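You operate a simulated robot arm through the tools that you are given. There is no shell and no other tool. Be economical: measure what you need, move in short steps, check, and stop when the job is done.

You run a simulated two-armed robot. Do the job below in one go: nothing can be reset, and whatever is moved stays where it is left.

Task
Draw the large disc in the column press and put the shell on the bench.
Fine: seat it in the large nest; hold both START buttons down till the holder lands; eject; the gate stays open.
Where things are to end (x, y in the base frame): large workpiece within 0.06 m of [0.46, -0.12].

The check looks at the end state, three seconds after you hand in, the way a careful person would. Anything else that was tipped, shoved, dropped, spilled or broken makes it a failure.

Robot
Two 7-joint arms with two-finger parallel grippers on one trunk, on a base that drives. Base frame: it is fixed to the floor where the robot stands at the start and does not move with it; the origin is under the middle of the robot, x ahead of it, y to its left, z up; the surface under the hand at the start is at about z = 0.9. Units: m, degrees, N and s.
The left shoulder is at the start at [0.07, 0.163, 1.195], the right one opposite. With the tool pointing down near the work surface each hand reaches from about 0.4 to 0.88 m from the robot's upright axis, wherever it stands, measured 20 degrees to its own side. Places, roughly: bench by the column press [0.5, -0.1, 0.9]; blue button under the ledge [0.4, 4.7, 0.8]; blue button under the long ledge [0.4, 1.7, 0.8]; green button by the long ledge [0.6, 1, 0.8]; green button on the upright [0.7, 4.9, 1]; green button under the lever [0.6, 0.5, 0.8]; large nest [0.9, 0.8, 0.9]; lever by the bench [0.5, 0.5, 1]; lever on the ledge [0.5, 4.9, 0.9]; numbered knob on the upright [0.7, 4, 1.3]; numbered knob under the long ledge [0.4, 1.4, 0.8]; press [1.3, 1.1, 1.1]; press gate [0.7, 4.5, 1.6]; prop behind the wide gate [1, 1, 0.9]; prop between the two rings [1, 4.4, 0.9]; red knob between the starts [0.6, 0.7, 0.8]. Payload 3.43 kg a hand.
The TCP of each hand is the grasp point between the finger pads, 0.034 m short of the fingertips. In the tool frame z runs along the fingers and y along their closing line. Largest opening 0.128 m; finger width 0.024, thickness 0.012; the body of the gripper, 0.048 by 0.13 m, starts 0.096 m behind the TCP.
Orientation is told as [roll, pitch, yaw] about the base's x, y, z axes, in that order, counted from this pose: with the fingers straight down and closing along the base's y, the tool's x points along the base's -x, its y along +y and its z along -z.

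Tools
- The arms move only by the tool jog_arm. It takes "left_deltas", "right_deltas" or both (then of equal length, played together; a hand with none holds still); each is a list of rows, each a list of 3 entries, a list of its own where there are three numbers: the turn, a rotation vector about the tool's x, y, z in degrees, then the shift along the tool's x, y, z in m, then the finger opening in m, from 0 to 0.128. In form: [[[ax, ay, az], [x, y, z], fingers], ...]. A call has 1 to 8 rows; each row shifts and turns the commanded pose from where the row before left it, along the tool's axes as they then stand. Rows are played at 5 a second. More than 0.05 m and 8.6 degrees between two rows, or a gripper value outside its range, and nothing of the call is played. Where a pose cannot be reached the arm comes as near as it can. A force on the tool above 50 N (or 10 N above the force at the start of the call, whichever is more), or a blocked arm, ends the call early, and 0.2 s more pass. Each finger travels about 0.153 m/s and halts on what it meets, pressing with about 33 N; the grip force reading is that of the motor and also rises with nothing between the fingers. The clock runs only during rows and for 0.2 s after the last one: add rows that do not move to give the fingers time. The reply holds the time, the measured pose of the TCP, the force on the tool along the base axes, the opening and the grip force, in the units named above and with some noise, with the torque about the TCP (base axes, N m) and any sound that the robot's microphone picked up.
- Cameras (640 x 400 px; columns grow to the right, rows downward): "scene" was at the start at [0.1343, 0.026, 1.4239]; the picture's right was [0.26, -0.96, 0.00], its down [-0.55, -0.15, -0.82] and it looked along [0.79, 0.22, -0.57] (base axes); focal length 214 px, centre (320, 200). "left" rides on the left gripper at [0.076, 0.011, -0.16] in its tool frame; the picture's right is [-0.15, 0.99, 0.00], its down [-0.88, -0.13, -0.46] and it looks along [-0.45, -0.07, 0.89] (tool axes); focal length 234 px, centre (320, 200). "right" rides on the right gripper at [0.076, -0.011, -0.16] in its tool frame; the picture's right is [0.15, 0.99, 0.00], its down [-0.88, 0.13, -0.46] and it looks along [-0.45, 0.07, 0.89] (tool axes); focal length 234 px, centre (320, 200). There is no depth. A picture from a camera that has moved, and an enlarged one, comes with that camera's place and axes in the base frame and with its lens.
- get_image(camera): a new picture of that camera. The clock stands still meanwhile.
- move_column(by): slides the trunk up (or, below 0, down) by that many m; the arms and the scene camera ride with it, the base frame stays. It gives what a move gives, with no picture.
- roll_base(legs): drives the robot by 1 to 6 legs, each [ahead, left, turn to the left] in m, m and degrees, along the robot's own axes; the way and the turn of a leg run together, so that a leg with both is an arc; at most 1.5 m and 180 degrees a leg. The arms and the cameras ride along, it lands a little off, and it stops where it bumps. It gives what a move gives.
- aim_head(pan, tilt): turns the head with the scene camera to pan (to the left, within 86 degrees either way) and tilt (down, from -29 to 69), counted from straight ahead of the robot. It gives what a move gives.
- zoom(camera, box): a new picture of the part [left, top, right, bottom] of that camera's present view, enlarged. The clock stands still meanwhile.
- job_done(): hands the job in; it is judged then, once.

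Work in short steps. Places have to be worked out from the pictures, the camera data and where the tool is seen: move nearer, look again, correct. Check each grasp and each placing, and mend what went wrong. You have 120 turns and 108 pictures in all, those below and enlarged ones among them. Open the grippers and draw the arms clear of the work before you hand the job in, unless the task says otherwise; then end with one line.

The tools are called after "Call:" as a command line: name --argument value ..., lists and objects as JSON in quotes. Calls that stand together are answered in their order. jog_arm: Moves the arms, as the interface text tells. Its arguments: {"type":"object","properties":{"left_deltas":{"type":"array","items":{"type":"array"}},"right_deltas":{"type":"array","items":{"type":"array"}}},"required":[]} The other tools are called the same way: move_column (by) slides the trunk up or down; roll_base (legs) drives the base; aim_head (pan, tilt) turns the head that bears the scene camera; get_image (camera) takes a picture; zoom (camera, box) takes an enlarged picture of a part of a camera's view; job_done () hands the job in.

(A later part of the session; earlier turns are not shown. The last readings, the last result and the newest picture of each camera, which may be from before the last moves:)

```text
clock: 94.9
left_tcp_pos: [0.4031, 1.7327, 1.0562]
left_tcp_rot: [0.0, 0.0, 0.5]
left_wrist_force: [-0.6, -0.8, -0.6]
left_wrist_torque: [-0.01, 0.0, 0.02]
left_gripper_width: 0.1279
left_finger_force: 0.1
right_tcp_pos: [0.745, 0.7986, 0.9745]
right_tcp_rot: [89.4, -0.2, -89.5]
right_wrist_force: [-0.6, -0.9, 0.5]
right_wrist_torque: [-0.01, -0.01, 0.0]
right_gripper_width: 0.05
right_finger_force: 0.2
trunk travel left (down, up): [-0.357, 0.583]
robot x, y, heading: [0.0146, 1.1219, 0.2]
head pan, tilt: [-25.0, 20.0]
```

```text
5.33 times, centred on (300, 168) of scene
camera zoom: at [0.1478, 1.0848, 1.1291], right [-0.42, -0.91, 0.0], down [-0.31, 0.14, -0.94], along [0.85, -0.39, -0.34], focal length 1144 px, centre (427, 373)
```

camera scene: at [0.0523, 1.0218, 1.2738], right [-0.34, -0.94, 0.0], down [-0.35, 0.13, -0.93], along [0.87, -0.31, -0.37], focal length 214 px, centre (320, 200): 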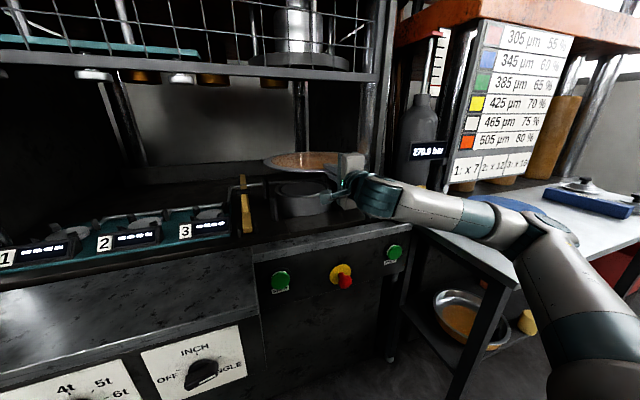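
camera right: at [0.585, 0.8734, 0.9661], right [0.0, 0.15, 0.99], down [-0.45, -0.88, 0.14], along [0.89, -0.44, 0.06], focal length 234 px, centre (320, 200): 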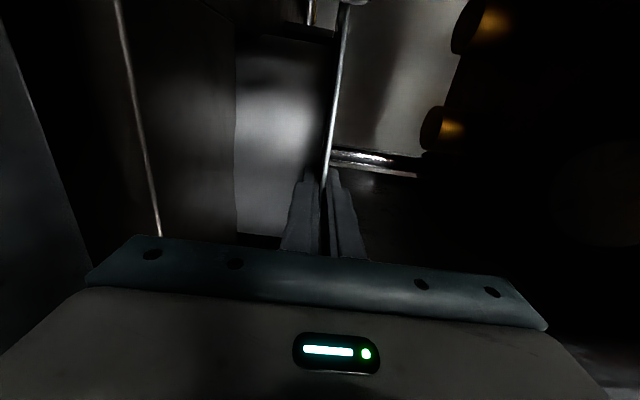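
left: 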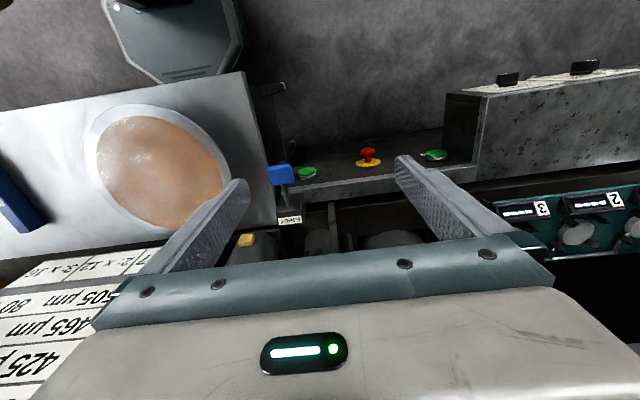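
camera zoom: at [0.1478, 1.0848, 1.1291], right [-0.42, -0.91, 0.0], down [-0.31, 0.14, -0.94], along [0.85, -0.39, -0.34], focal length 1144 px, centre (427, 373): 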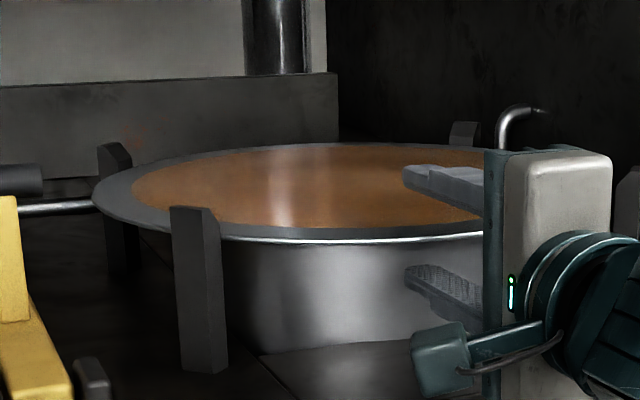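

Seated between all posts. I back the hand straight out.

Call:
roll_base --legs '[[-0.35, 0, 0]]'

Call:
aim_head --pan -30 --tilt 25

Call:
get_image --camera "scene"

Call:
get_image --camera "right"

```text
clock: 97.2
left_tcp_pos: [0.0561, 1.7295, 1.0563]
left_tcp_rot: [0.0, -0.1, 0.2]
left_wrist_force: [-0.3, -0.5, -0.5]
left_wrist_torque: [-0.01, -0.02, 0.0]
left_gripper_width: 0.1278
left_finger_force: 0.1
right_tcp_pos: [0.3953, 0.7953, 0.975]
right_tcp_rot: [89.5, -0.1, -89.7]
right_wrist_force: [0.0, 0.1, -0.8]
right_wrist_torque: [-0.03, 0.02, 0.03]
right_gripper_width: 0.0499
right_finger_force: 0.0
trunk travel left (down, up): [-0.357, 0.583]
robot x, y, heading: [-0.3365, 1.1177, -0.1]
head pan, tilt: [-25.0, 20.0]
```

```text
clock: 97.8
left_tcp_pos: [0.0578, 1.7303, 1.0566]
left_tcp_rot: [0.0, -0.2, 0.2]
left_wrist_force: [-0.3, 0.0, -0.5]
left_wrist_torque: [-0.01, 0.01, -0.02]
left_gripper_width: 0.1282
left_finger_force: 0.2
right_tcp_pos: [0.3969, 0.7952, 0.975]
right_tcp_rot: [89.4, -0.1, -89.7]
right_wrist_force: [0.0, 0.2, 0.0]
right_wrist_torque: [0.01, 0.01, -0.02]
right_gripper_width: 0.0501
right_finger_force: 0.1
trunk travel left (down, up): [-0.357, 0.583]
robot x, y, heading: [-0.3327, 1.1182, 0.1]
head pan, tilt: [-30.0, 25.0]
```

```text
47 pictures are left
camera scene: at [-0.2043, 1.0763, 1.1211], right [-0.5, -0.87, 0.0], down [-0.37, 0.21, -0.91], along [0.79, -0.45, -0.42], focal length 214 px, centre (320, 200)
```

scene: 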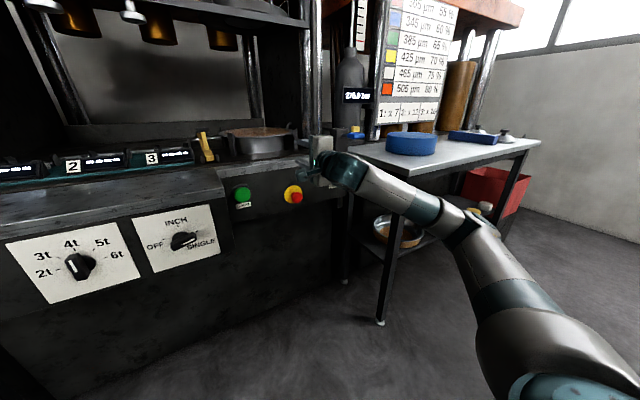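

```text
46 pictures are left
camera right: at [0.2371, 0.8698, 0.9644], right [0.01, 0.15, 0.99], down [-0.45, -0.88, 0.14], along [0.89, -0.45, 0.06], focal length 234 px, centre (320, 200)
```

right: 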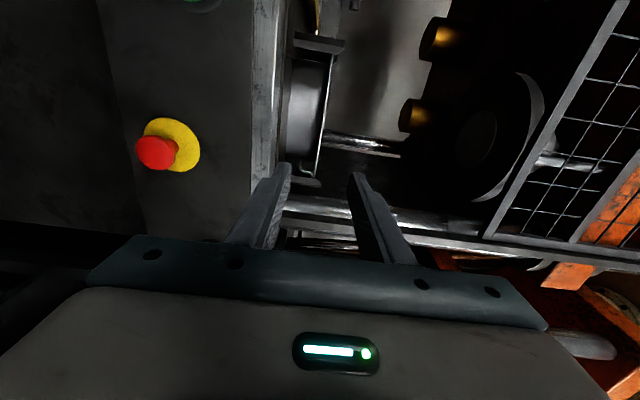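

Disc is seated and clear. START buttons compute to (0.58, 0.966, 0.803) and (0.58, 0.545, 0.803). I back away and turn the left hand forward, closing both grippers.

Call:
roll_base --legs '[[-0.25, -0.3, 0]]'

Call:
jog_arm --left_deltas '[[[0, 0, 0], [-0.05, 0, 0], 0.1], [[0, 0, 0], [-0.05, 0, 0], 0.06], [[0, 0, 0], [-0.05, 0, 0], 0.03], [[0, 0, 0], [-0.05, 0, 0], 0.0], [[0, -8.5, 0], [0, 0, 0], 0.0], [[0, -8.5, 0], [0, 0, 0], 0.0], [[0, -8.5, 0], [0, 0, 0], 0.0], [[0, -8.5, 0], [0, 0, 0], 0.0]]' --right_deltas '[[[0, 0, 0], [0, 0, 0], 0.03], [[0, 0, 0], [0, 0, 0], 0.0], [[0, 0, 0], [0, 0, 0], 0.0], [[0, 0, 0], [0, 0, 0], 0.0], [[0, 0, 0], [0, 0, 0], 0.0], [[0, 0, 0], [0, 0, 0], 0.0], [[0, 0, 0], [0, 0, 0], 0.0], [[0, 0, 0], [0, 0, 0], 0.0]]'

Call:
jog_arm --left_deltas '[[[0, -8.5, 0], [0, 0, 0], 0.0], [[0, -8.5, 0], [0, 0, 0], 0.0], [[0, -8.5, 0], [0, 0, 0], 0.0], [[0, -8.5, 0], [0, 0, 0], 0.0], [[0, -8.5, 0], [0, 0, 0], 0.0], [[0, -8.5, 0], [0, 0, 0], 0.0], [[0, -5, 0], [0, 0, 0], 0.0], [[0, 0, 0], [0, 0, 0], 0.0]]'

Call:
jog_arm --left_deltas '[[[0, 0, 0], [0, -0.05, 0], 0.0], [[0, 0, 0], [0, -0.05, 0], 0.0], [[0, 0, 0], [0, -0.05, 0], 0.0], [[0, 0, 0], [0, -0.05, 0], 0.0], [[0, 0, 0], [0, -0.05, 0], 0.0], [[0, 0, 0], [0, -0.05, 0.03], 0.0], [[0, 0, 0], [0, -0.05, 0.03], 0.0], [[0, 0, 0], [0, 0, 0.03], 0.0]]'

```text
clock: 100.2
left_tcp_pos: [-0.1899, 1.4294, 1.0569]
left_tcp_rot: [0.1, -0.2, 0.3]
left_wrist_force: [-0.1, -0.5, 0.4]
left_wrist_torque: [0.0, -0.03, 0.01]
left_gripper_width: 0.1282
left_finger_force: 0.1
right_tcp_pos: [0.1518, 0.495, 0.9745]
right_tcp_rot: [89.5, -0.2, -89.7]
right_wrist_force: [-0.1, 0.4, 0.0]
right_wrist_torque: [0.0, -0.04, 0.02]
right_gripper_width: 0.0501
right_finger_force: 0.1
trunk travel left (down, up): [-0.357, 0.583]
robot x, y, heading: [-0.5776, 0.8182, 0.1]
head pan, tilt: [-30.0, 25.0]
```

```text
clock: 102.0
left_tcp_pos: [0.011, 1.432, 1.055]
left_tcp_rot: [0.0, -34.2, 0.2]
left_wrist_force: [-0.5, 0.6, 0.5]
left_wrist_torque: [0.0, 0.01, 0.02]
left_gripper_width: 0.0003
left_finger_force: 33.3
right_tcp_pos: [0.1505, 0.4957, 0.9761]
right_tcp_rot: [89.5, -0.3, -89.7]
right_wrist_force: [0.0, 0.3, -0.2]
right_wrist_torque: [0.0, 0.01, -0.02]
right_gripper_width: 0.0
right_finger_force: 32.5
trunk travel left (down, up): [-0.357, 0.583]
robot x, y, heading: [-0.5842, 0.8191, 0.3]
head pan, tilt: [-30.0, 25.0]
```

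```text
clock: 103.8
left_tcp_pos: [0.0113, 1.4319, 1.0567]
left_tcp_rot: [-179.4, -89.8, 179.8]
left_wrist_force: [-1.0, 0.0, 0.4]
left_wrist_torque: [0.03, 0.0, -0.02]
left_gripper_width: 0.0001
left_finger_force: 33.0
right_tcp_pos: [0.1503, 0.496, 0.9755]
right_tcp_rot: [89.5, -0.3, -89.7]
right_wrist_force: [0.1, -0.3, 0.5]
right_wrist_torque: [-0.04, -0.02, 0.01]
right_gripper_width: 0.0001
right_finger_force: 32.1
trunk travel left (down, up): [-0.357, 0.583]
robot x, y, heading: [-0.5777, 0.8198, -0.0]
head pan, tilt: [-30.0, 25.0]
```

```text
refused: row 6 steps farther than a row can; nothing moved
```

Step too large; I redo it within limits.

Call:
jog_arm --left_deltas '[[[0, 0, 0], [0, -0.05, 0], 0.0], [[0, 0, 0], [0, -0.05, 0], 0.0], [[0, 0, 0], [0, -0.05, 0], 0.0], [[0, 0, 0], [0, -0.05, 0], 0.0], [[0, 0, 0], [0, -0.05, 0], 0.0], [[0, 0, 0], [0, -0.05, 0], 0.0], [[0, 0, 0], [0, -0.05, 0], 0.0], [[0, 0, 0], [0, -0.05, 0], 0.0]]'

Call:
jog_arm --left_deltas '[[[0, 0, 0], [0, -0.05, 0], 0.0], [[0, 0, 0], [0, -0.05, 0], 0.0], [[0, 0, 0], [0, -0.015, 0.04], 0.0], [[0, 0, 0], [0, 0, 0.04], 0.0], [[0, 0, 0], [0, 0, 0.04], 0.0], [[0, 0, 0], [0.04, 0, 0.02], 0.0], [[0, 0, 0], [0.042, 0, 0], 0.0]]'

Call:
get_image --camera "scene"

```text
clock: 105.1
left_tcp_pos: [0.0283, 1.2283, 0.8972]
left_tcp_rot: [-11.8, -73.7, 16.1]
left_wrist_force: [0.2, 0.5, -0.6]
left_wrist_torque: [-0.01, -0.02, -0.02]
left_gripper_width: 0.0
left_finger_force: 33.1
right_tcp_pos: [0.1515, 0.4957, 0.9739]
right_tcp_rot: [89.4, -0.1, -89.7]
right_wrist_force: [0.0, -1.4, -0.1]
right_wrist_torque: [0.02, 0.02, 0.04]
right_gripper_width: 0.0
right_finger_force: 32.9
trunk travel left (down, up): [-0.357, 0.583]
robot x, y, heading: [-0.5852, 0.8181, -0.0]
head pan, tilt: [-30.0, 25.0]
stopped in row 6 (left hand): the arm was blocked; the commanded pose is now the measured one
```

```text
clock: 105.7
left_tcp_pos: [0.0171, 1.1702, 0.7576]
left_tcp_rot: [-8.9, -58.6, 16.5]
left_wrist_force: [-0.1, 0.3, 0.8]
left_wrist_torque: [-0.02, -0.01, -0.01]
left_gripper_width: 0.0
left_finger_force: 33.4
left hand out of reach, approached as far as the arm can: row 2, 3
right_tcp_pos: [0.1511, 0.4977, 0.9752]
right_tcp_rot: [89.4, -0.1, -89.5]
right_wrist_force: [-1.0, -0.9, 0.4]
right_wrist_torque: [-0.02, 0.04, 0.02]
right_gripper_width: 0.0
right_finger_force: 32.8
trunk travel left (down, up): [-0.357, 0.583]
robot x, y, heading: [-0.5801, 0.823, 0.1]
head pan, tilt: [-30.0, 25.0]
stopped in row 3 (left hand): the arm was blocked; the commanded pose is now the measured one
```

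```text
45 pictures are left
camera scene: at [-0.4509, 0.7775, 1.121], right [-0.5, -0.87, 0.0], down [-0.37, 0.21, -0.91], along [0.79, -0.45, -0.42], focal length 214 px, centre (320, 200)
```

scene: 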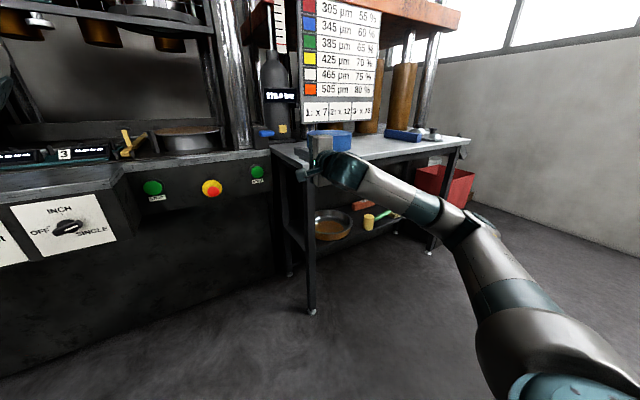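

The left arm got blocked in that orientation. I look at it to recover.

Call:
aim_head --pan 40 --tilt 30

Call:
get_image --camera "scene"

```text
clock: 107.1
left_tcp_pos: [0.0182, 1.1698, 0.7569]
left_tcp_rot: [-8.9, -58.6, 16.6]
left_wrist_force: [0.5, 0.9, -0.3]
left_wrist_torque: [-0.02, 0.0, 0.0]
left_gripper_width: 0.0
left_finger_force: 33.0
right_tcp_pos: [0.1515, 0.4982, 0.975]
right_tcp_rot: [89.5, -0.2, -89.6]
right_wrist_force: [-0.5, -0.1, 0.1]
right_wrist_torque: [0.0, 0.01, 0.03]
right_gripper_width: 0.0
right_finger_force: 33.1
trunk travel left (down, up): [-0.357, 0.583]
robot x, y, heading: [-0.5823, 0.8214, 0.2]
head pan, tilt: [40.0, 30.0]
```

```text
44 pictures are left
camera scene: at [-0.4617, 0.8819, 1.1131], right [0.64, -0.76, 0.0], down [-0.38, -0.32, -0.87], along [0.66, 0.56, -0.5], focal length 214 px, centre (320, 200)
```

scene: 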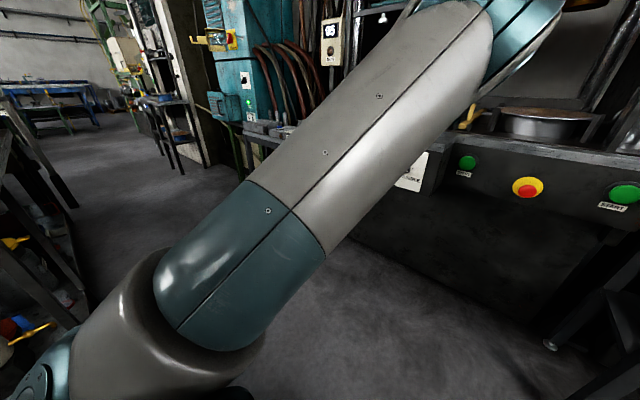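

I move the left hand up-forward out of that posture, then twist it like the right one.

Call:
jog_arm --left_deltas '[[[0, 0, 0], [-0.045, 0.015, 0], 0.0], [[0, 0, 0], [-0.045, 0.015, 0], 0.0], [[0, 0, 0], [-0.045, 0.015, 0], 0.0], [[0, 0, 0], [-0.045, 0.015, 0], 0.0], [[0, 0, 0], [-0.045, 0.015, 0], 0.0], [[0, 0, 0], [-0.045, 0.015, 0], 0.0], [[0, 0, 0], [-0.045, 0.015, 0], 0.0]]'

Call:
jog_arm --left_deltas '[[[0, 0, -8.5], [0, 0, 0], 0.0], [[0, 0, -8.5], [0, 0, 0], 0.0], [[0, 0, -8.5], [0, 0, 0], 0.0], [[0, 0, -8.5], [0, 0, 0], 0.0], [[0, 0, -8.5], [0, 0, 0], 0.0], [[0, 0, -8.5], [0, 0, 0], 0.0], [[0, 0, -8.5], [0, 0, 0], 0.0], [[0, 0, -8.5], [0, 0, 0], 0.0]]'

```text
clock: 108.7
left_tcp_pos: [0.1596, 1.3172, 1.0167]
left_tcp_rot: [-8.5, -58.5, 15.9]
left_wrist_force: [-0.7, -0.4, 0.2]
left_wrist_torque: [0.0, 0.0, 0.0]
left_gripper_width: 0.0
left_finger_force: 33.3
right_tcp_pos: [0.1518, 0.4983, 0.9755]
right_tcp_rot: [89.5, -0.2, -89.6]
right_wrist_force: [0.2, -0.2, 0.2]
right_wrist_torque: [-0.02, 0.01, 0.0]
right_gripper_width: 0.0001
right_finger_force: 32.6
trunk travel left (down, up): [-0.357, 0.583]
robot x, y, heading: [-0.5833, 0.8257, 0.4]
head pan, tilt: [40.0, 30.0]
```

```text
clock: 110.5
left_tcp_pos: [0.1578, 1.319, 1.0215]
left_tcp_rot: [-58.1, -14.1, 87.3]
left_wrist_force: [-0.5, 0.4, -0.2]
left_wrist_torque: [0.0, -0.03, -0.04]
left_gripper_width: 0.0
left_finger_force: 32.8
right_tcp_pos: [0.1484, 0.4976, 0.977]
right_tcp_rot: [89.6, -0.2, -89.6]
right_wrist_force: [0.2, 0.3, -0.6]
right_wrist_torque: [0.01, 0.09, 0.0]
right_gripper_width: 0.0001
right_finger_force: 33.2
trunk travel left (down, up): [-0.357, 0.583]
robot x, y, heading: [-0.581, 0.8211, 0.0]
head pan, tilt: [40.0, 30.0]
```

Twist works. I finish aligning it to horizontal-forward.

Call:
jog_arm --left_deltas '[[[0, 3.7, -6], [0, 0, 0], 0.0], [[0, 3.7, -6], [0, 0, 0], 0.0], [[8, 0, 0], [0, 0, 0], 0.0], [[8, 0, 0], [0, 0, 0], 0.0], [[8, 0, 0], [0, 0, 0], 0.0], [[7.9, 0, 0], [0, 0, 0], 0.0], [[0, 0, 0], [0, 0, 0], 0.0]]'

```text
clock: 112.1
left_tcp_pos: [0.1605, 1.3185, 1.0191]
left_tcp_rot: [-89.9, -10.7, 87.2]
left_wrist_force: [1.1, 0.0, 0.1]
left_wrist_torque: [-0.01, -0.01, 0.01]
left_gripper_width: 0.0
left_finger_force: 32.9
left hand out of reach, approached as far as the arm can: row 1, 2
right_tcp_pos: [0.1506, 0.4979, 0.974]
right_tcp_rot: [89.5, -0.1, -89.5]
right_wrist_force: [0.3, -0.5, 0.6]
right_wrist_torque: [0.04, -0.03, 0.0]
right_gripper_width: 0.0
right_finger_force: 33.0
trunk travel left (down, up): [-0.357, 0.583]
robot x, y, heading: [-0.5802, 0.82, -0.0]
head pan, tilt: [40.0, 30.0]
```

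Fingers point forward (enough). Now I bring the left hand inward to match the button spacing.

Call:
jog_arm --left_deltas '[[[0, 0, 0], [0.045, -0.004, 0.01], 0.0], [[0, 0, 0], [0.045, -0.004, 0.01], 0.0], [[0, 0, 0], [0.045, -0.004, 0.01], 0.0], [[0, 0, 0], [0.045, -0.004, 0.01], 0.0], [[0, 0, 0], [0.045, -0.004, 0], 0.0], [[0, 0, 0], [0.045, -0.004, 0], 0.0]]'

Call:
aim_head --pan 0 --tilt 30

Call:
get_image --camera "scene"

```text
clock: 113.7
left_tcp_pos: [0.1931, 1.1549, 0.9745]
left_tcp_rot: [-88.6, -6.7, 90.9]
left_wrist_force: [0.5, -0.2, 0.9]
left_wrist_torque: [0.01, 0.01, -0.01]
left_gripper_width: 0.0
left_finger_force: 32.8
left hand out of reach, approached as far as the arm can: row 5, 6
right_tcp_pos: [0.1507, 0.4974, 0.9755]
right_tcp_rot: [89.5, -0.2, -89.6]
right_wrist_force: [-0.2, -0.3, 0.0]
right_wrist_torque: [-0.01, 0.0, 0.0]
right_gripper_width: 0.0
right_finger_force: 33.4
trunk travel left (down, up): [-0.357, 0.583]
robot x, y, heading: [-0.5804, 0.8217, 0.0]
head pan, tilt: [40.0, 30.0]
stopped in row 6 (left hand): the arm was blocked; the commanded pose is now the measured one
```

```text
clock: 114.8
left_tcp_pos: [0.1928, 1.1538, 0.9753]
left_tcp_rot: [-88.6, -6.7, 91.0]
left_wrist_force: [0.4, -0.4, -0.1]
left_wrist_torque: [-0.03, 0.02, -0.01]
left_gripper_width: 0.0001
left_finger_force: 33.1
right_tcp_pos: [0.1499, 0.498, 0.975]
right_tcp_rot: [89.5, -0.2, -89.6]
right_wrist_force: [0.7, -0.2, -1.8]
right_wrist_torque: [0.03, -0.03, 0.0]
right_gripper_width: 0.0
right_finger_force: 32.9
trunk travel left (down, up): [-0.357, 0.583]
robot x, y, heading: [-0.5812, 0.8243, 0.1]
head pan, tilt: [0.0, 30.0]
```

```text
43 pictures are left
camera scene: at [-0.4405, 0.8239, 1.1131], right [0.0, -1.0, 0.0], down [-0.5, 0.0, -0.87], along [0.87, 0.0, -0.5], focal length 214 px, centre (320, 200)
```

scene: 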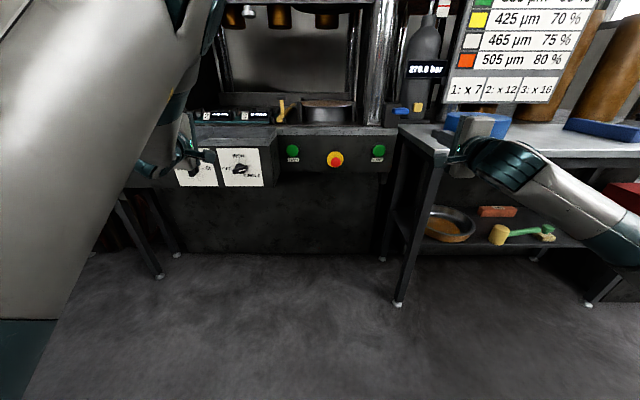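

The left hand reaches +0.33 sideways; I bring the right hand inward to make the 0.42 spacing.

Call:
jog_arm --right_deltas '[[[0, 0, 0], [0.047, 0, 0], 0.0], [[0, 0, 0], [0.047, 0, 0], 0.0], [[0, 0, 0], [0.047, 0, 0], 0.0], [[0, 0, 0], [0.047, 0, 0], 0.0], [[0, 0, 0], [0.046, 0, 0], 0.0], [[0, 0, 0], [0, 0, 0], 0.0]]'

```text
clock: 116.2
left_tcp_pos: [0.1909, 1.1517, 0.9758]
left_tcp_rot: [-88.7, -6.6, 90.8]
left_wrist_force: [-0.8, 0.8, 0.1]
left_wrist_torque: [0.02, -0.02, 0.0]
left_gripper_width: 0.0002
left_finger_force: 33.1
right_tcp_pos: [0.1457, 0.7012, 0.9792]
right_tcp_rot: [89.6, -0.1, -89.7]
right_wrist_force: [0.4, 0.4, 0.5]
right_wrist_torque: [0.04, 0.01, 0.01]
right_gripper_width: 0.0
right_finger_force: 32.8
right hand out of reach, approached as far as the arm can: row 2
trunk travel left (down, up): [-0.357, 0.583]
robot x, y, heading: [-0.5806, 0.8205, 0.5]
head pan, tilt: [0.0, 30.0]
```

Nearly there. I fine-adjust the right by +0.03 y and +0.045 x.

Call:
jog_arm --right_deltas '[[[0, 0, 0], [0, 0, 0.045], 0.0], [[0, 0, 0], [0.03, 0, 0], 0.0], [[0, 0, 0], [0, 0, 0], 0.0]]'

Call:
move_column --by -0.174

Call:
get_image --camera "scene"

```text
clock: 117.0
left_tcp_pos: [0.192, 1.1532, 0.9751]
left_tcp_rot: [-88.6, -6.6, 90.8]
left_wrist_force: [0.0, 0.3, 0.0]
left_wrist_torque: [0.01, 0.01, 0.01]
left_gripper_width: 0.0
left_finger_force: 32.7
right_tcp_pos: [0.1912, 0.7324, 0.977]
right_tcp_rot: [89.5, -0.1, -89.5]
right_wrist_force: [-1.1, -1.3, 0.4]
right_wrist_torque: [0.02, 0.01, -0.01]
right_gripper_width: 0.0
right_finger_force: 33.1
trunk travel left (down, up): [-0.357, 0.583]
robot x, y, heading: [-0.581, 0.8226, -0.1]
head pan, tilt: [0.0, 30.0]
```

```text
clock: 118.9
left_tcp_pos: [0.1914, 1.154, 0.8009]
left_tcp_rot: [-88.6, -6.6, 90.8]
left_wrist_force: [0.8, 0.5, 0.2]
left_wrist_torque: [0.02, 0.0, 0.0]
left_gripper_width: 0.0
left_finger_force: 32.8
right_tcp_pos: [0.1908, 0.7321, 0.8042]
right_tcp_rot: [89.5, -0.2, -89.5]
right_wrist_force: [-0.2, 0.4, 0.0]
right_wrist_torque: [0.04, 0.04, 0.02]
right_gripper_width: 0.0
right_finger_force: 33.7
trunk travel left (down, up): [-0.183, 0.757]
robot x, y, heading: [-0.5775, 0.8189, -0.3]
head pan, tilt: [0.0, 30.0]
```

```text
42 pictures are left
camera scene: at [-0.4406, 0.8239, 0.9392], right [0.0, -1.0, 0.0], down [-0.5, 0.0, -0.87], along [0.87, 0.0, -0.5], focal length 214 px, centre (320, 200)
```

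scene: 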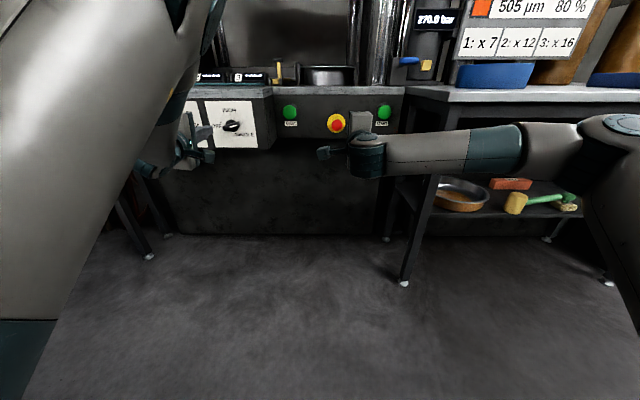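

Spacing is right, but with the right forearm sideways at bench height it would hit the bench. I'll instead press with fingers pointing forward-down. Raise trunk and untwist both hands.

Call:
move_column --by 0.26

Call:
jog_arm --right_deltas '[[[0, 0, 0], [-0.047, 0, 0], 0.0], [[0, 0, 0], [-0.047, 0, 0], 0.0], [[0, 0, 0], [-0.047, 0, 0], 0.0], [[0, 0, 0], [-0.047, 0, 0], 0.0], [[0, 0, 0], [-0.047, 0, 0], 0.0], [[0, 0, 0], [0, 0, 0], 0.0]]' --left_deltas '[[[0, 0, 0], [-0.045, 0, 0], 0.0], [[0, 0, 0], [-0.045, 0, 0], 0.0], [[0, 0, 0], [-0.045, 0, 0], 0.0], [[0, 0, 0], [0, 0, 0], 0.0], [[0, 0, 0], [0, 0, 0], 0.0], [[0, 0, 0], [0, 0, 0], 0.0]]'

Call:
jog_arm --right_deltas '[[[0, 0, -8.5], [0, 0, 0], 0.0], [[0, 0, -8.5], [0, 0, 0], 0.0], [[0, 0, -8.5], [0, 0, 0], 0.0], [[0, 0, -8.5], [0, 0, 0], 0.0], [[0, 0, -8.5], [0, 0, 0], 0.0], [[0, 0, -8.5], [0, 0, 0], 0.0], [[0, 0, -8.5], [0, 0, 0], 0.0], [[0, 0, -8.5], [0, 0, 0], 0.0]]' --left_deltas '[[[0, 0, 8.5], [0, 0, 0], 0.0], [[0, 0, 8.5], [0, 0, 0], 0.0], [[0, 0, 8.5], [0, 0, 0], 0.0], [[0, 0, 8.5], [0, 0, 0], 0.0], [[0, 0, 8.5], [0, 0, 0], 0.0], [[0, 0, 8.5], [0, 0, 0], 0.0], [[0, 0, 8.5], [0, 0, 0], 0.0], [[0, 0, 8.5], [0, 0, 0], 0.0]]'

Call:
jog_arm --right_deltas '[[[0, 0, -8], [0, 0, 0], 0.0], [[0, 0, -7], [0, 0, 0], 0.0], [[0, 0, -7], [0, 0, 0], 0.0], [[0, 8.5, 0], [0, 0, 0], 0.0], [[0, 8.5, 0], [0, 0, 0], 0.0], [[0, 8.5, 0], [0, 0, 0], 0.0], [[0, 8.5, 0], [0, 0, 0], 0.0], [[0, 8.5, 0], [0, 0, 0], 0.0]]' --left_deltas '[[[0, 0, 8], [0, 0, 0], 0.0], [[0, 0, 7], [0, 0, 0], 0.0], [[0, 0, 0], [0, 0, 0], 0.0], [[0, 8.5, 0], [0, 0, 0], 0.0], [[0, 8.5, 0], [0, 0, 0], 0.0], [[0, 8.5, 0], [0, 0, 0], 0.0], [[0, 8.5, 0], [0, 0, 0], 0.0], [[0, 8.5, 0], [0, 0, 0], 0.0]]'

```text
clock: 121.6
left_tcp_pos: [0.1934, 1.1538, 1.0614]
left_tcp_rot: [-88.5, -6.6, 90.8]
left_wrist_force: [-0.3, -0.7, 0.2]
left_wrist_torque: [0.04, -0.03, -0.01]
left_gripper_width: 0.0
left_finger_force: 33.2
right_tcp_pos: [0.1916, 0.7325, 1.0645]
right_tcp_rot: [89.4, -0.2, -89.6]
right_wrist_force: [-0.5, 0.0, 0.3]
right_wrist_torque: [0.01, -0.06, -0.01]
right_gripper_width: 0.0
right_finger_force: 32.8
trunk travel left (down, up): [-0.443, 0.497]
robot x, y, heading: [-0.5781, 0.8184, 0.1]
head pan, tilt: [0.0, 30.0]
```

```text
clock: 123.0
left_tcp_pos: [0.1902, 1.2841, 1.0768]
left_tcp_rot: [-88.6, -6.8, 90.7]
left_wrist_force: [-0.2, -0.6, 1.1]
left_wrist_torque: [-0.01, -0.04, 0.0]
left_gripper_width: 0.0
left_finger_force: 33.1
right_tcp_pos: [0.1912, 0.5761, 1.0649]
right_tcp_rot: [88.9, 0.2, -87.7]
right_wrist_force: [-0.2, 0.2, -0.1]
right_wrist_torque: [0.01, 0.01, 0.02]
right_gripper_width: 0.0
right_finger_force: 33.3
right hand out of reach, approached as far as the arm can: row 3, 4, 5
trunk travel left (down, up): [-0.443, 0.497]
robot x, y, heading: [-0.5826, 0.8231, -0.1]
head pan, tilt: [0.0, 30.0]
```

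```text
clock: 124.8
left_tcp_pos: [0.1921, 1.2857, 1.0764]
left_tcp_rot: [-84.5, -75.0, 85.6]
left_wrist_force: [0.5, 0.3, 0.6]
left_wrist_torque: [-0.02, 0.0, 0.0]
left_gripper_width: 0.0001
left_finger_force: 32.8
right_tcp_pos: [0.1898, 0.5524, 1.07]
right_tcp_rot: [87.9, -68.3, -87.5]
right_wrist_force: [0.3, -0.4, 0.5]
right_wrist_torque: [0.01, -0.01, 0.0]
right_gripper_width: 0.0001
right_finger_force: 32.4
right hand out of reach, approached as far as the arm can: row 1
trunk travel left (down, up): [-0.443, 0.497]
robot x, y, heading: [-0.5785, 0.8232, 0.3]
head pan, tilt: [0.0, 30.0]
```

```text
clock: 126.6
left_tcp_pos: [0.1915, 1.2874, 1.0761]
left_tcp_rot: [-0.3, -46.0, 1.2]
left_wrist_force: [0.2, 0.2, 0.4]
left_wrist_torque: [0.0, 0.01, -0.01]
left_gripper_width: 0.0001
left_finger_force: 32.7
right_tcp_pos: [0.1893, 0.5538, 1.0697]
right_tcp_rot: [-0.3, -46.7, 0.7]
right_wrist_force: [0.4, 0.0, -0.1]
right_wrist_torque: [0.03, -0.03, -0.02]
right_gripper_width: 0.0
right_finger_force: 33.4
trunk travel left (down, up): [-0.443, 0.497]
robot x, y, heading: [-0.5819, 0.816, -0.2]
head pan, tilt: [0.0, 30.0]
```

Both hands now point 46° forward-down. I bring them to ±0.21 sideways.

Call:
jog_arm --left_deltas '[[[0, 0, 0], [0, -0.043, 0], 0.0], [[0, 0, 0], [0, -0.043, 0], 0.0], [[0, 0, 0], [0, -0.043, 0], 0.0], [[0, 0, 0], [0, -0.043, 0], 0.0], [[0, 0, 0], [0, -0.043, 0], 0.0], [[0, 0, 0], [0, -0.043, 0], 0.0], [[0, 0, 0], [0, 0, 0], 0.0]]' --right_deltas '[[[0, 0, 0], [0, 0.02, 0], 0.0], [[0, 0, 0], [0, 0.02, 0], 0.0], [[0, 0, 0], [0, 0.015, 0], 0.0], [[0, 0, 0], [0, 0, 0], 0.0], [[0, 0, 0], [0, 0, 0], 0.0], [[0, 0, 0], [0, 0, 0], 0.0], [[0, 0, 0], [0, 0, 0], 0.0]]'

Call:
get_image --camera "scene"

```text
clock: 128.2
left_tcp_pos: [0.1926, 1.1997, 1.0779]
left_tcp_rot: [-0.3, -46.1, 1.1]
left_wrist_force: [0.3, -0.3, 0.2]
left_wrist_torque: [0.02, 0.03, 0.03]
left_gripper_width: 0.0
left_finger_force: 33.2
left hand out of reach, approached as far as the arm can: row 3, 4, 5, 6
right_tcp_pos: [0.1872, 0.6083, 1.07]
right_tcp_rot: [-0.2, -47.1, 0.6]
right_wrist_force: [0.0, -0.1, -0.3]
right_wrist_torque: [-0.04, -0.03, 0.0]
right_gripper_width: 0.0
right_finger_force: 32.9
trunk travel left (down, up): [-0.443, 0.497]
robot x, y, heading: [-0.5822, 0.8205, 0.2]
head pan, tilt: [0.0, 30.0]
```

```text
41 pictures are left
camera scene: at [-0.4404, 0.8239, 1.1991], right [0.0, -1.0, 0.0], down [-0.5, 0.0, -0.87], along [0.87, 0.0, -0.5], focal length 214 px, centre (320, 200)
```

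scene: 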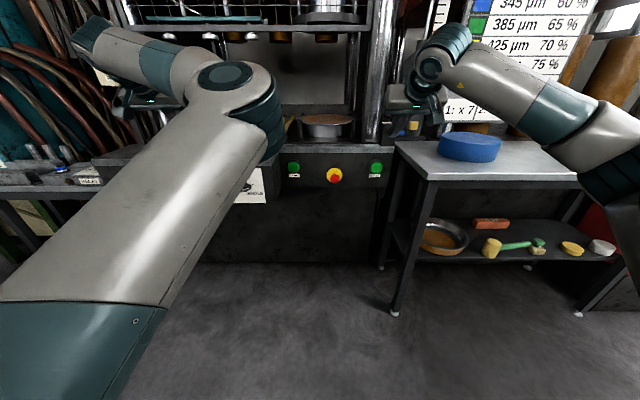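

The left hand is limited at this pitch. I return the left tool to pointing down, where it should reach ±0.21.

Call:
jog_arm --left_deltas '[[[0, 7.7, 0], [0, 0, 0], 0.0], [[0, 7.7, 0], [0, 0, 0], 0.0], [[0, 7.7, 0], [0, 0, 0], 0.0], [[0, 7.7, 0], [0, 0, 0], 0.0], [[0, 7.7, 0], [0, 0, 0], 0.0], [[0, 7.7, 0], [0, 0, 0], 0.0], [[0, 0, 0], [0, 0, 0], 0.0]]'

Call:
jog_arm --left_deltas '[[[0, 0, 0], [0, -0.043, 0], 0.0], [[0, 0, 0], [0, -0.043, 0], 0.0], [[0, 0, 0], [0, -0.043, 0], 0.0], [[0, 0, 0], [0, -0.043, 0], 0.0], [[0, 0, 0], [0, 0, 0], 0.0]]'

Call:
get_image --camera "scene"

```text
clock: 129.8
left_tcp_pos: [0.1579, 1.1852, 1.067]
left_tcp_rot: [-0.3, 0.2, 1.1]
left_wrist_force: [0.2, -0.6, 0.7]
left_wrist_torque: [0.01, 0.01, -0.01]
left_gripper_width: 0.0
left_finger_force: 32.7
left hand out of reach, approached as far as the arm can: row 6
right_tcp_pos: [0.1876, 0.6111, 1.0702]
right_tcp_rot: [-0.4, -46.9, 0.8]
right_wrist_force: [0.5, 0.0, 0.8]
right_wrist_torque: [-0.03, -0.01, -0.04]
right_gripper_width: 0.0001
right_finger_force: 32.7
trunk travel left (down, up): [-0.443, 0.497]
robot x, y, heading: [-0.5779, 0.8224, 0.2]
head pan, tilt: [0.0, 30.0]
```

```text
clock: 131.0
left_tcp_pos: [0.1624, 1.0105, 1.067]
left_tcp_rot: [-0.3, 0.1, 0.9]
left_wrist_force: [0.3, -0.4, -0.7]
left_wrist_torque: [0.05, 0.02, 0.02]
left_gripper_width: 0.0002
left_finger_force: 33.7
right_tcp_pos: [0.1883, 0.609, 1.0693]
right_tcp_rot: [-0.3, -47.1, 0.6]
right_wrist_force: [-0.7, -0.4, -0.8]
right_wrist_torque: [-0.02, 0.0, -0.03]
right_gripper_width: 0.0
right_finger_force: 32.6
trunk travel left (down, up): [-0.443, 0.497]
robot x, y, heading: [-0.5789, 0.8218, 0.5]
head pan, tilt: [0.0, 30.0]
```

```text
40 pictures are left
camera scene: at [-0.4403, 0.8246, 1.1991], right [0.0, -1.0, 0.0], down [-0.5, 0.0, -0.87], along [0.87, 0.0, -0.5], focal length 214 px, centre (320, 200)
```

scene: 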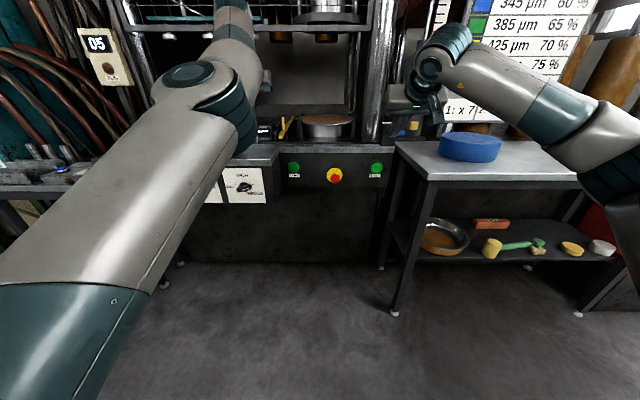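

Left reach works tool-down. I lower both hands with the arms (keeping elbows high), aligning them for the two buttons.

Call:
jog_arm --left_deltas '[[[0, 0, 0], [-0.02, 0.01, 0.04], 0.0], [[0, 0, 0], [-0.019, 0.009, 0.04], 0.0], [[0, 0, 0], [0, 0, 0.04], 0.0], [[0, 0, 0], [0, 0, 0.04], 0.0], [[0, 0, 0], [0, 0, 0.04], 0.0], [[0, -7.5, 0], [0, 0, 0.039], 0.0], [[0, -7.5, 0], [0, 0, 0], 0.0], [[0, 0, 0], [0, 0, 0], 0.0]]' --right_deltas '[[[0, 0, 0], [0.0307, 0, 0.0285], 0.0], [[0, 0, 0], [0.0307, 0, 0.0285], 0.0], [[0, 0, 0], [0.0307, 0, 0.0285], 0.0], [[0, 0, 0], [0.0307, 0, 0.0285], 0.0], [[0, 0, 0], [0.0307, 0, 0.0285], 0.0], [[0, 0, 0], [0.0307, 0, 0.0285], 0.0], [[0, 0, 0], [0, 0, 0], 0.0], [[0, 0, 0], [0, 0, 0], 0.0]]'

Call:
get_image --camera "scene"

```text
clock: 132.8
left_tcp_pos: [0.1996, 1.0299, 0.8293]
left_tcp_rot: [-0.2, -14.9, 0.9]
left_wrist_force: [0.3, 0.6, -1.1]
left_wrist_torque: [-0.01, 0.03, 0.02]
left_gripper_width: 0.0001
left_finger_force: 33.2
right_tcp_pos: [0.1875, 0.6082, 0.817]
right_tcp_rot: [-0.3, -46.8, 0.6]
right_wrist_force: [-0.4, 0.1, -0.1]
right_wrist_torque: [0.0, 0.01, 0.0]
right_gripper_width: 0.0
right_finger_force: 32.6
trunk travel left (down, up): [-0.443, 0.497]
robot x, y, heading: [-0.5756, 0.8165, 0.3]
head pan, tilt: [0.0, 30.0]
```

```text
39 pictures are left
camera scene: at [-0.4393, 0.8242, 1.1988], right [0.0, -1.0, 0.0], down [-0.5, 0.0, -0.87], along [0.87, 0.0, -0.5], focal length 214 px, centre (320, 200)
```

scene: 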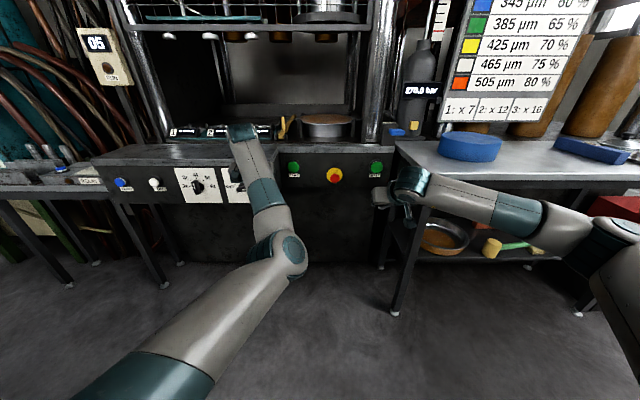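

The right forearm would pass close to the bench corner; I tip the right hand more downward (pitch −15°) so the forearm rises.

Call:
jog_arm --right_deltas '[[[0, 8, 0], [0, 0, 0], 0.0], [[0, 8, 0], [0, 0, 0], 0.0], [[0, 8, 0], [0, 0, 0], 0.0], [[0, 8, 0], [0, 0, 0], 0.0], [[0, 0, 0], [-0.0155, 0, -0.008], 0.0], [[0, 0, 0], [0, 0, 0], 0.0]]'

Call:
move_column --by 0.06

Call:
jog_arm --right_deltas '[[[0, 0, 0], [0.0155, 0, 0.029], 0.0], [[0, 0, 0], [0, 0, 0.029], 0.0], [[0, 0, 0], [0, 0, 0], 0.0]]' --left_deltas '[[[0, 0, 0], [0.0155, 0, 0.029], 0.0], [[0, 0, 0], [0, 0, 0.029], 0.0], [[0, 0, 0], [0, 0, 0], 0.0]]'

Call:
get_image --camera "scene"

```text
clock: 134.2
left_tcp_pos: [0.2002, 1.029, 0.8288]
left_tcp_rot: [-0.2, -15.0, 0.9]
left_wrist_force: [0.1, -0.7, -0.4]
left_wrist_torque: [-0.01, -0.01, 0.01]
left_gripper_width: 0.0
left_finger_force: 32.8
right_tcp_pos: [0.201, 0.6083, 0.8289]
right_tcp_rot: [-0.2, -14.9, 0.5]
right_wrist_force: [-0.5, -0.2, 0.2]
right_wrist_torque: [0.01, -0.01, 0.02]
right_gripper_width: 0.0
right_finger_force: 33.2
trunk travel left (down, up): [-0.443, 0.497]
robot x, y, heading: [-0.5794, 0.8181, 0.3]
head pan, tilt: [0.0, 30.0]
```

```text
clock: 135.2
left_tcp_pos: [0.1994, 1.029, 0.8878]
left_tcp_rot: [-0.1, -14.9, 0.9]
left_wrist_force: [0.2, -0.6, 0.2]
left_wrist_torque: [0.0, 0.0, 0.0]
left_gripper_width: 0.0001
left_finger_force: 33.4
right_tcp_pos: [0.2016, 0.6071, 0.889]
right_tcp_rot: [-0.3, -14.9, 0.6]
right_wrist_force: [-0.1, 0.0, -0.7]
right_wrist_torque: [0.02, 0.0, 0.04]
right_gripper_width: 0.0
right_finger_force: 32.4
trunk travel left (down, up): [-0.503, 0.437]
robot x, y, heading: [-0.5821, 0.8198, 0.2]
head pan, tilt: [0.0, 30.0]
```

```text
clock: 136.0
left_tcp_pos: [0.198, 1.0289, 0.8295]
left_tcp_rot: [-0.2, -15.0, 0.9]
left_wrist_force: [-1.0, -0.4, 0.3]
left_wrist_torque: [0.0, -0.02, 0.0]
left_gripper_width: 0.0
left_finger_force: 32.9
right_tcp_pos: [0.2018, 0.6074, 0.8292]
right_tcp_rot: [-0.2, -15.1, 0.4]
right_wrist_force: [0.0, -0.4, 0.2]
right_wrist_torque: [0.04, 0.03, 0.0]
right_gripper_width: 0.0
right_finger_force: 33.2
trunk travel left (down, up): [-0.503, 0.437]
robot x, y, heading: [-0.5787, 0.8183, 0.3]
head pan, tilt: [0.0, 30.0]
```

```text
38 pictures are left
camera scene: at [-0.441, 0.8237, 1.2592], right [0.0, -1.0, 0.0], down [-0.5, 0.0, -0.87], along [0.87, 0.0, -0.5], focal length 214 px, centre (320, 200)
```

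scene: 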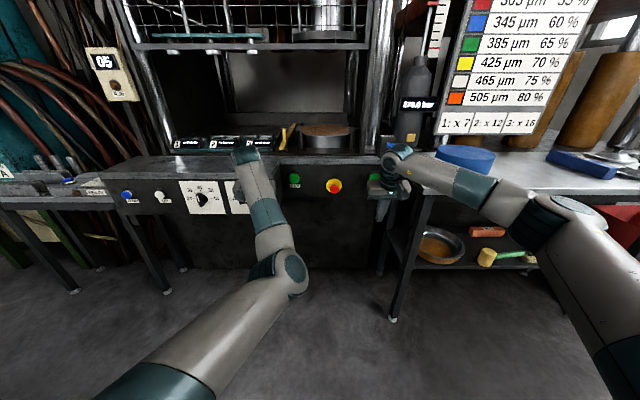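

Forearm now clears the bench. The EJECT lever handle is near (0.55, 0.45, 0.93), close to the right hand's body, so I roll the right hand 20° to lean its body away from it.

Call:
jog_arm --right_deltas '[[[6.7, 0, 0], [0, 0.006, 0], 0.0], [[6.7, 0, 0], [0, 0.006, 0], 0.0], [[6.7, 0, 0], [0, 0.006, 0], 0.0], [[0, 0, 0], [0, 0, 0], 0.0]]'

Call:
roll_base --legs '[[0, -0.063, 0], [0.24, 0, 0]]'

Call:
get_image --camera "scene"

Call:
get_image --camera "right"

Call:
get_image --camera "left"

```text
clock: 137.0
left_tcp_pos: [0.1976, 1.0283, 0.8286]
left_tcp_rot: [-0.1, -14.9, 1.0]
left_wrist_force: [-0.1, 0.3, -1.0]
left_wrist_torque: [0.04, 0.04, 0.01]
left_gripper_width: 0.0
left_finger_force: 33.1
right_tcp_pos: [0.2012, 0.6241, 0.8268]
right_tcp_rot: [-20.3, -15.0, 0.5]
right_wrist_force: [-0.1, 0.0, -0.6]
right_wrist_torque: [-0.02, 0.02, 0.0]
right_gripper_width: 0.0
right_finger_force: 32.9
trunk travel left (down, up): [-0.503, 0.437]
robot x, y, heading: [-0.581, 0.8176, 0.1]
head pan, tilt: [0.0, 30.0]
```

```text
clock: 139.3
left_tcp_pos: [0.4397, 0.9664, 0.828]
left_tcp_rot: [-0.2, -14.9, 0.9]
left_wrist_force: [-0.6, 1.0, 0.3]
left_wrist_torque: [-0.03, 0.02, 0.01]
left_gripper_width: 0.0001
left_finger_force: 33.2
right_tcp_pos: [0.4412, 0.5622, 0.8266]
right_tcp_rot: [-20.3, -14.9, 0.3]
right_wrist_force: [-0.5, 0.3, 0.0]
right_wrist_torque: [-0.01, 0.03, 0.01]
right_gripper_width: 0.0001
right_finger_force: 33.6
trunk travel left (down, up): [-0.503, 0.437]
robot x, y, heading: [-0.3408, 0.7565, 0.3]
head pan, tilt: [0.0, 30.0]
```

```text
37 pictures are left
camera scene: at [-0.1992, 0.7618, 1.259], right [0.0, -1.0, 0.0], down [-0.5, 0.0, -0.87], along [0.87, 0.0, -0.5], focal length 214 px, centre (320, 200)
```

scene: 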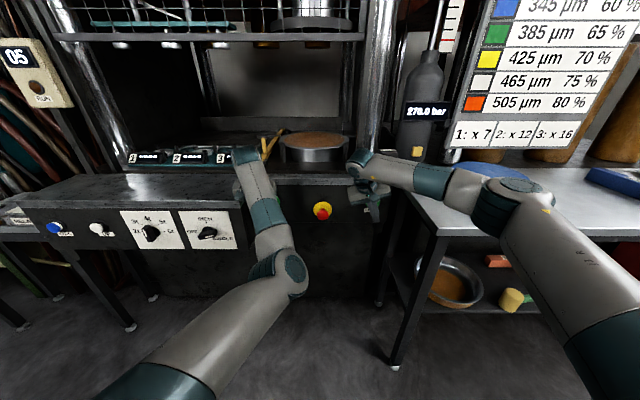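

```text
36 pictures are left
camera right: at [0.329, 0.6064, 0.9554], right [-0.06, 0.93, -0.37], down [0.75, 0.29, 0.6], along [0.66, -0.24, -0.71], focal length 234 px, centre (320, 200)
```

right: 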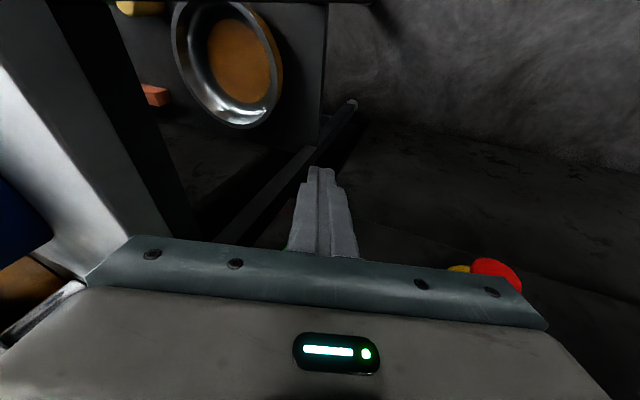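

```text
35 pictures are left
camera left: at [0.325, 0.9758, 0.9628], right [0.13, 0.99, 0.03], down [0.74, -0.12, 0.67], along [0.67, -0.06, -0.74], focal length 234 px, centre (320, 200)
```

left: 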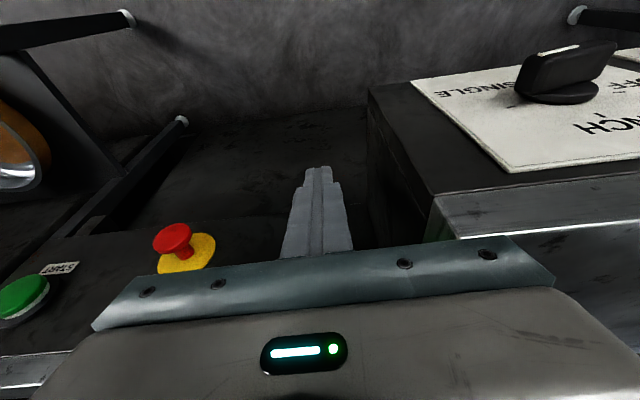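

Button position re-confirmed (0.583, 0.545, 0.804). I advance 0.09 toward both buttons.

Call:
roll_base --legs '[[0.085, 0, 0]]'

Call:
get_image --camera "scene"

Call:
get_image --camera "left"

```text
clock: 140.4
left_tcp_pos: [0.5233, 0.9675, 0.8289]
left_tcp_rot: [-0.2, -15.0, 0.9]
left_wrist_force: [0.8, 0.4, -0.3]
left_wrist_torque: [-0.03, 0.02, 0.01]
left_gripper_width: 0.0
left_finger_force: 33.2
right_tcp_pos: [0.526, 0.5628, 0.826]
right_tcp_rot: [-20.3, -14.9, 0.4]
right_wrist_force: [0.4, 0.0, -0.8]
right_wrist_torque: [-0.01, 0.04, -0.01]
right_gripper_width: 0.0
right_finger_force: 33.0
trunk travel left (down, up): [-0.503, 0.437]
robot x, y, heading: [-0.255, 0.7595, 0.3]
head pan, tilt: [0.0, 30.0]
```

```text
34 pictures are left
camera scene: at [-0.1144, 0.7621, 1.2589], right [0.0, -1.0, 0.0], down [-0.5, 0.0, -0.87], along [0.87, 0.0, -0.5], focal length 214 px, centre (320, 200)
```

scene: 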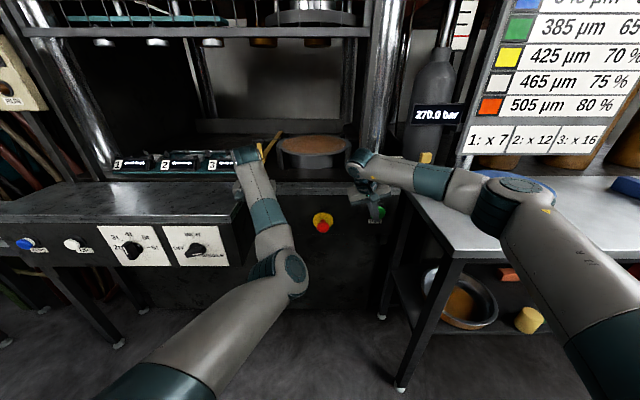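

```text
33 pictures are left
camera left: at [0.4097, 0.9762, 0.9626], right [0.13, 0.99, 0.03], down [0.74, -0.12, 0.67], along [0.67, -0.06, -0.74], focal length 234 px, centre (320, 200)
```

left: 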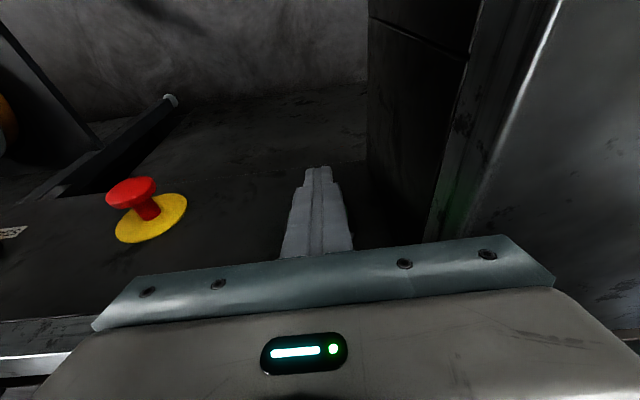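

I check the right finger against its button.

Call:
zoom --camera "scene" --box '[320, 160, 420, 240]'

```text
5.00 times, centred on (370, 200) of scene
camera zoom: at [-0.1144, 0.7621, 1.2589], right [0.0, -1.0, 0.0], down [-0.5, 0.0, -0.87], along [0.87, 0.0, -0.5], focal length 1072 px, centre (70, 200)
```

zoom: 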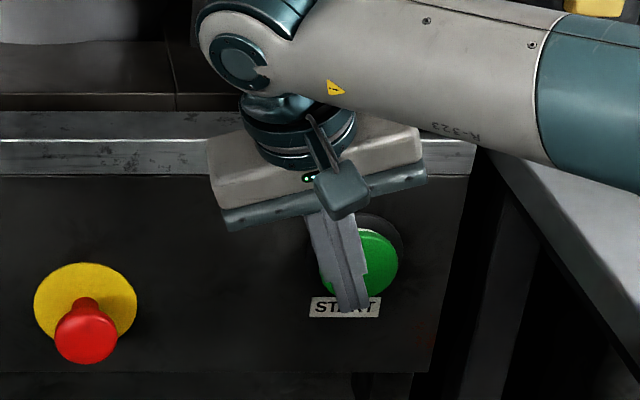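

The EJECT lever should be near the right wrist; I check it with a zoom and the right camera.

Call:
zoom --camera "scene" --box '[340, 110, 500, 210]'

Call:
get_image --camera "right"

```text
4.00 times, centred on (420, 160) of scene
camera zoom: at [-0.1144, 0.7621, 1.2589], right [0.0, -1.0, 0.0], down [-0.5, 0.0, -0.87], along [0.87, 0.0, -0.5], focal length 858 px, centre (-80, 360)
```

zoom: 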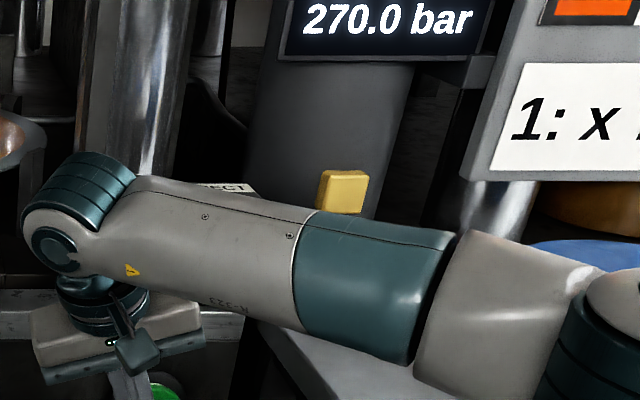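

```text
30 pictures are left
camera right: at [0.4138, 0.6067, 0.9552], right [-0.06, 0.93, -0.37], down [0.75, 0.29, 0.6], along [0.66, -0.24, -0.71], focal length 234 px, centre (320, 200)
```

right: 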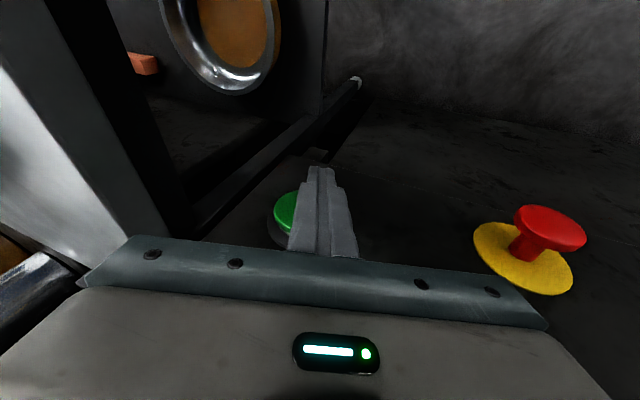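

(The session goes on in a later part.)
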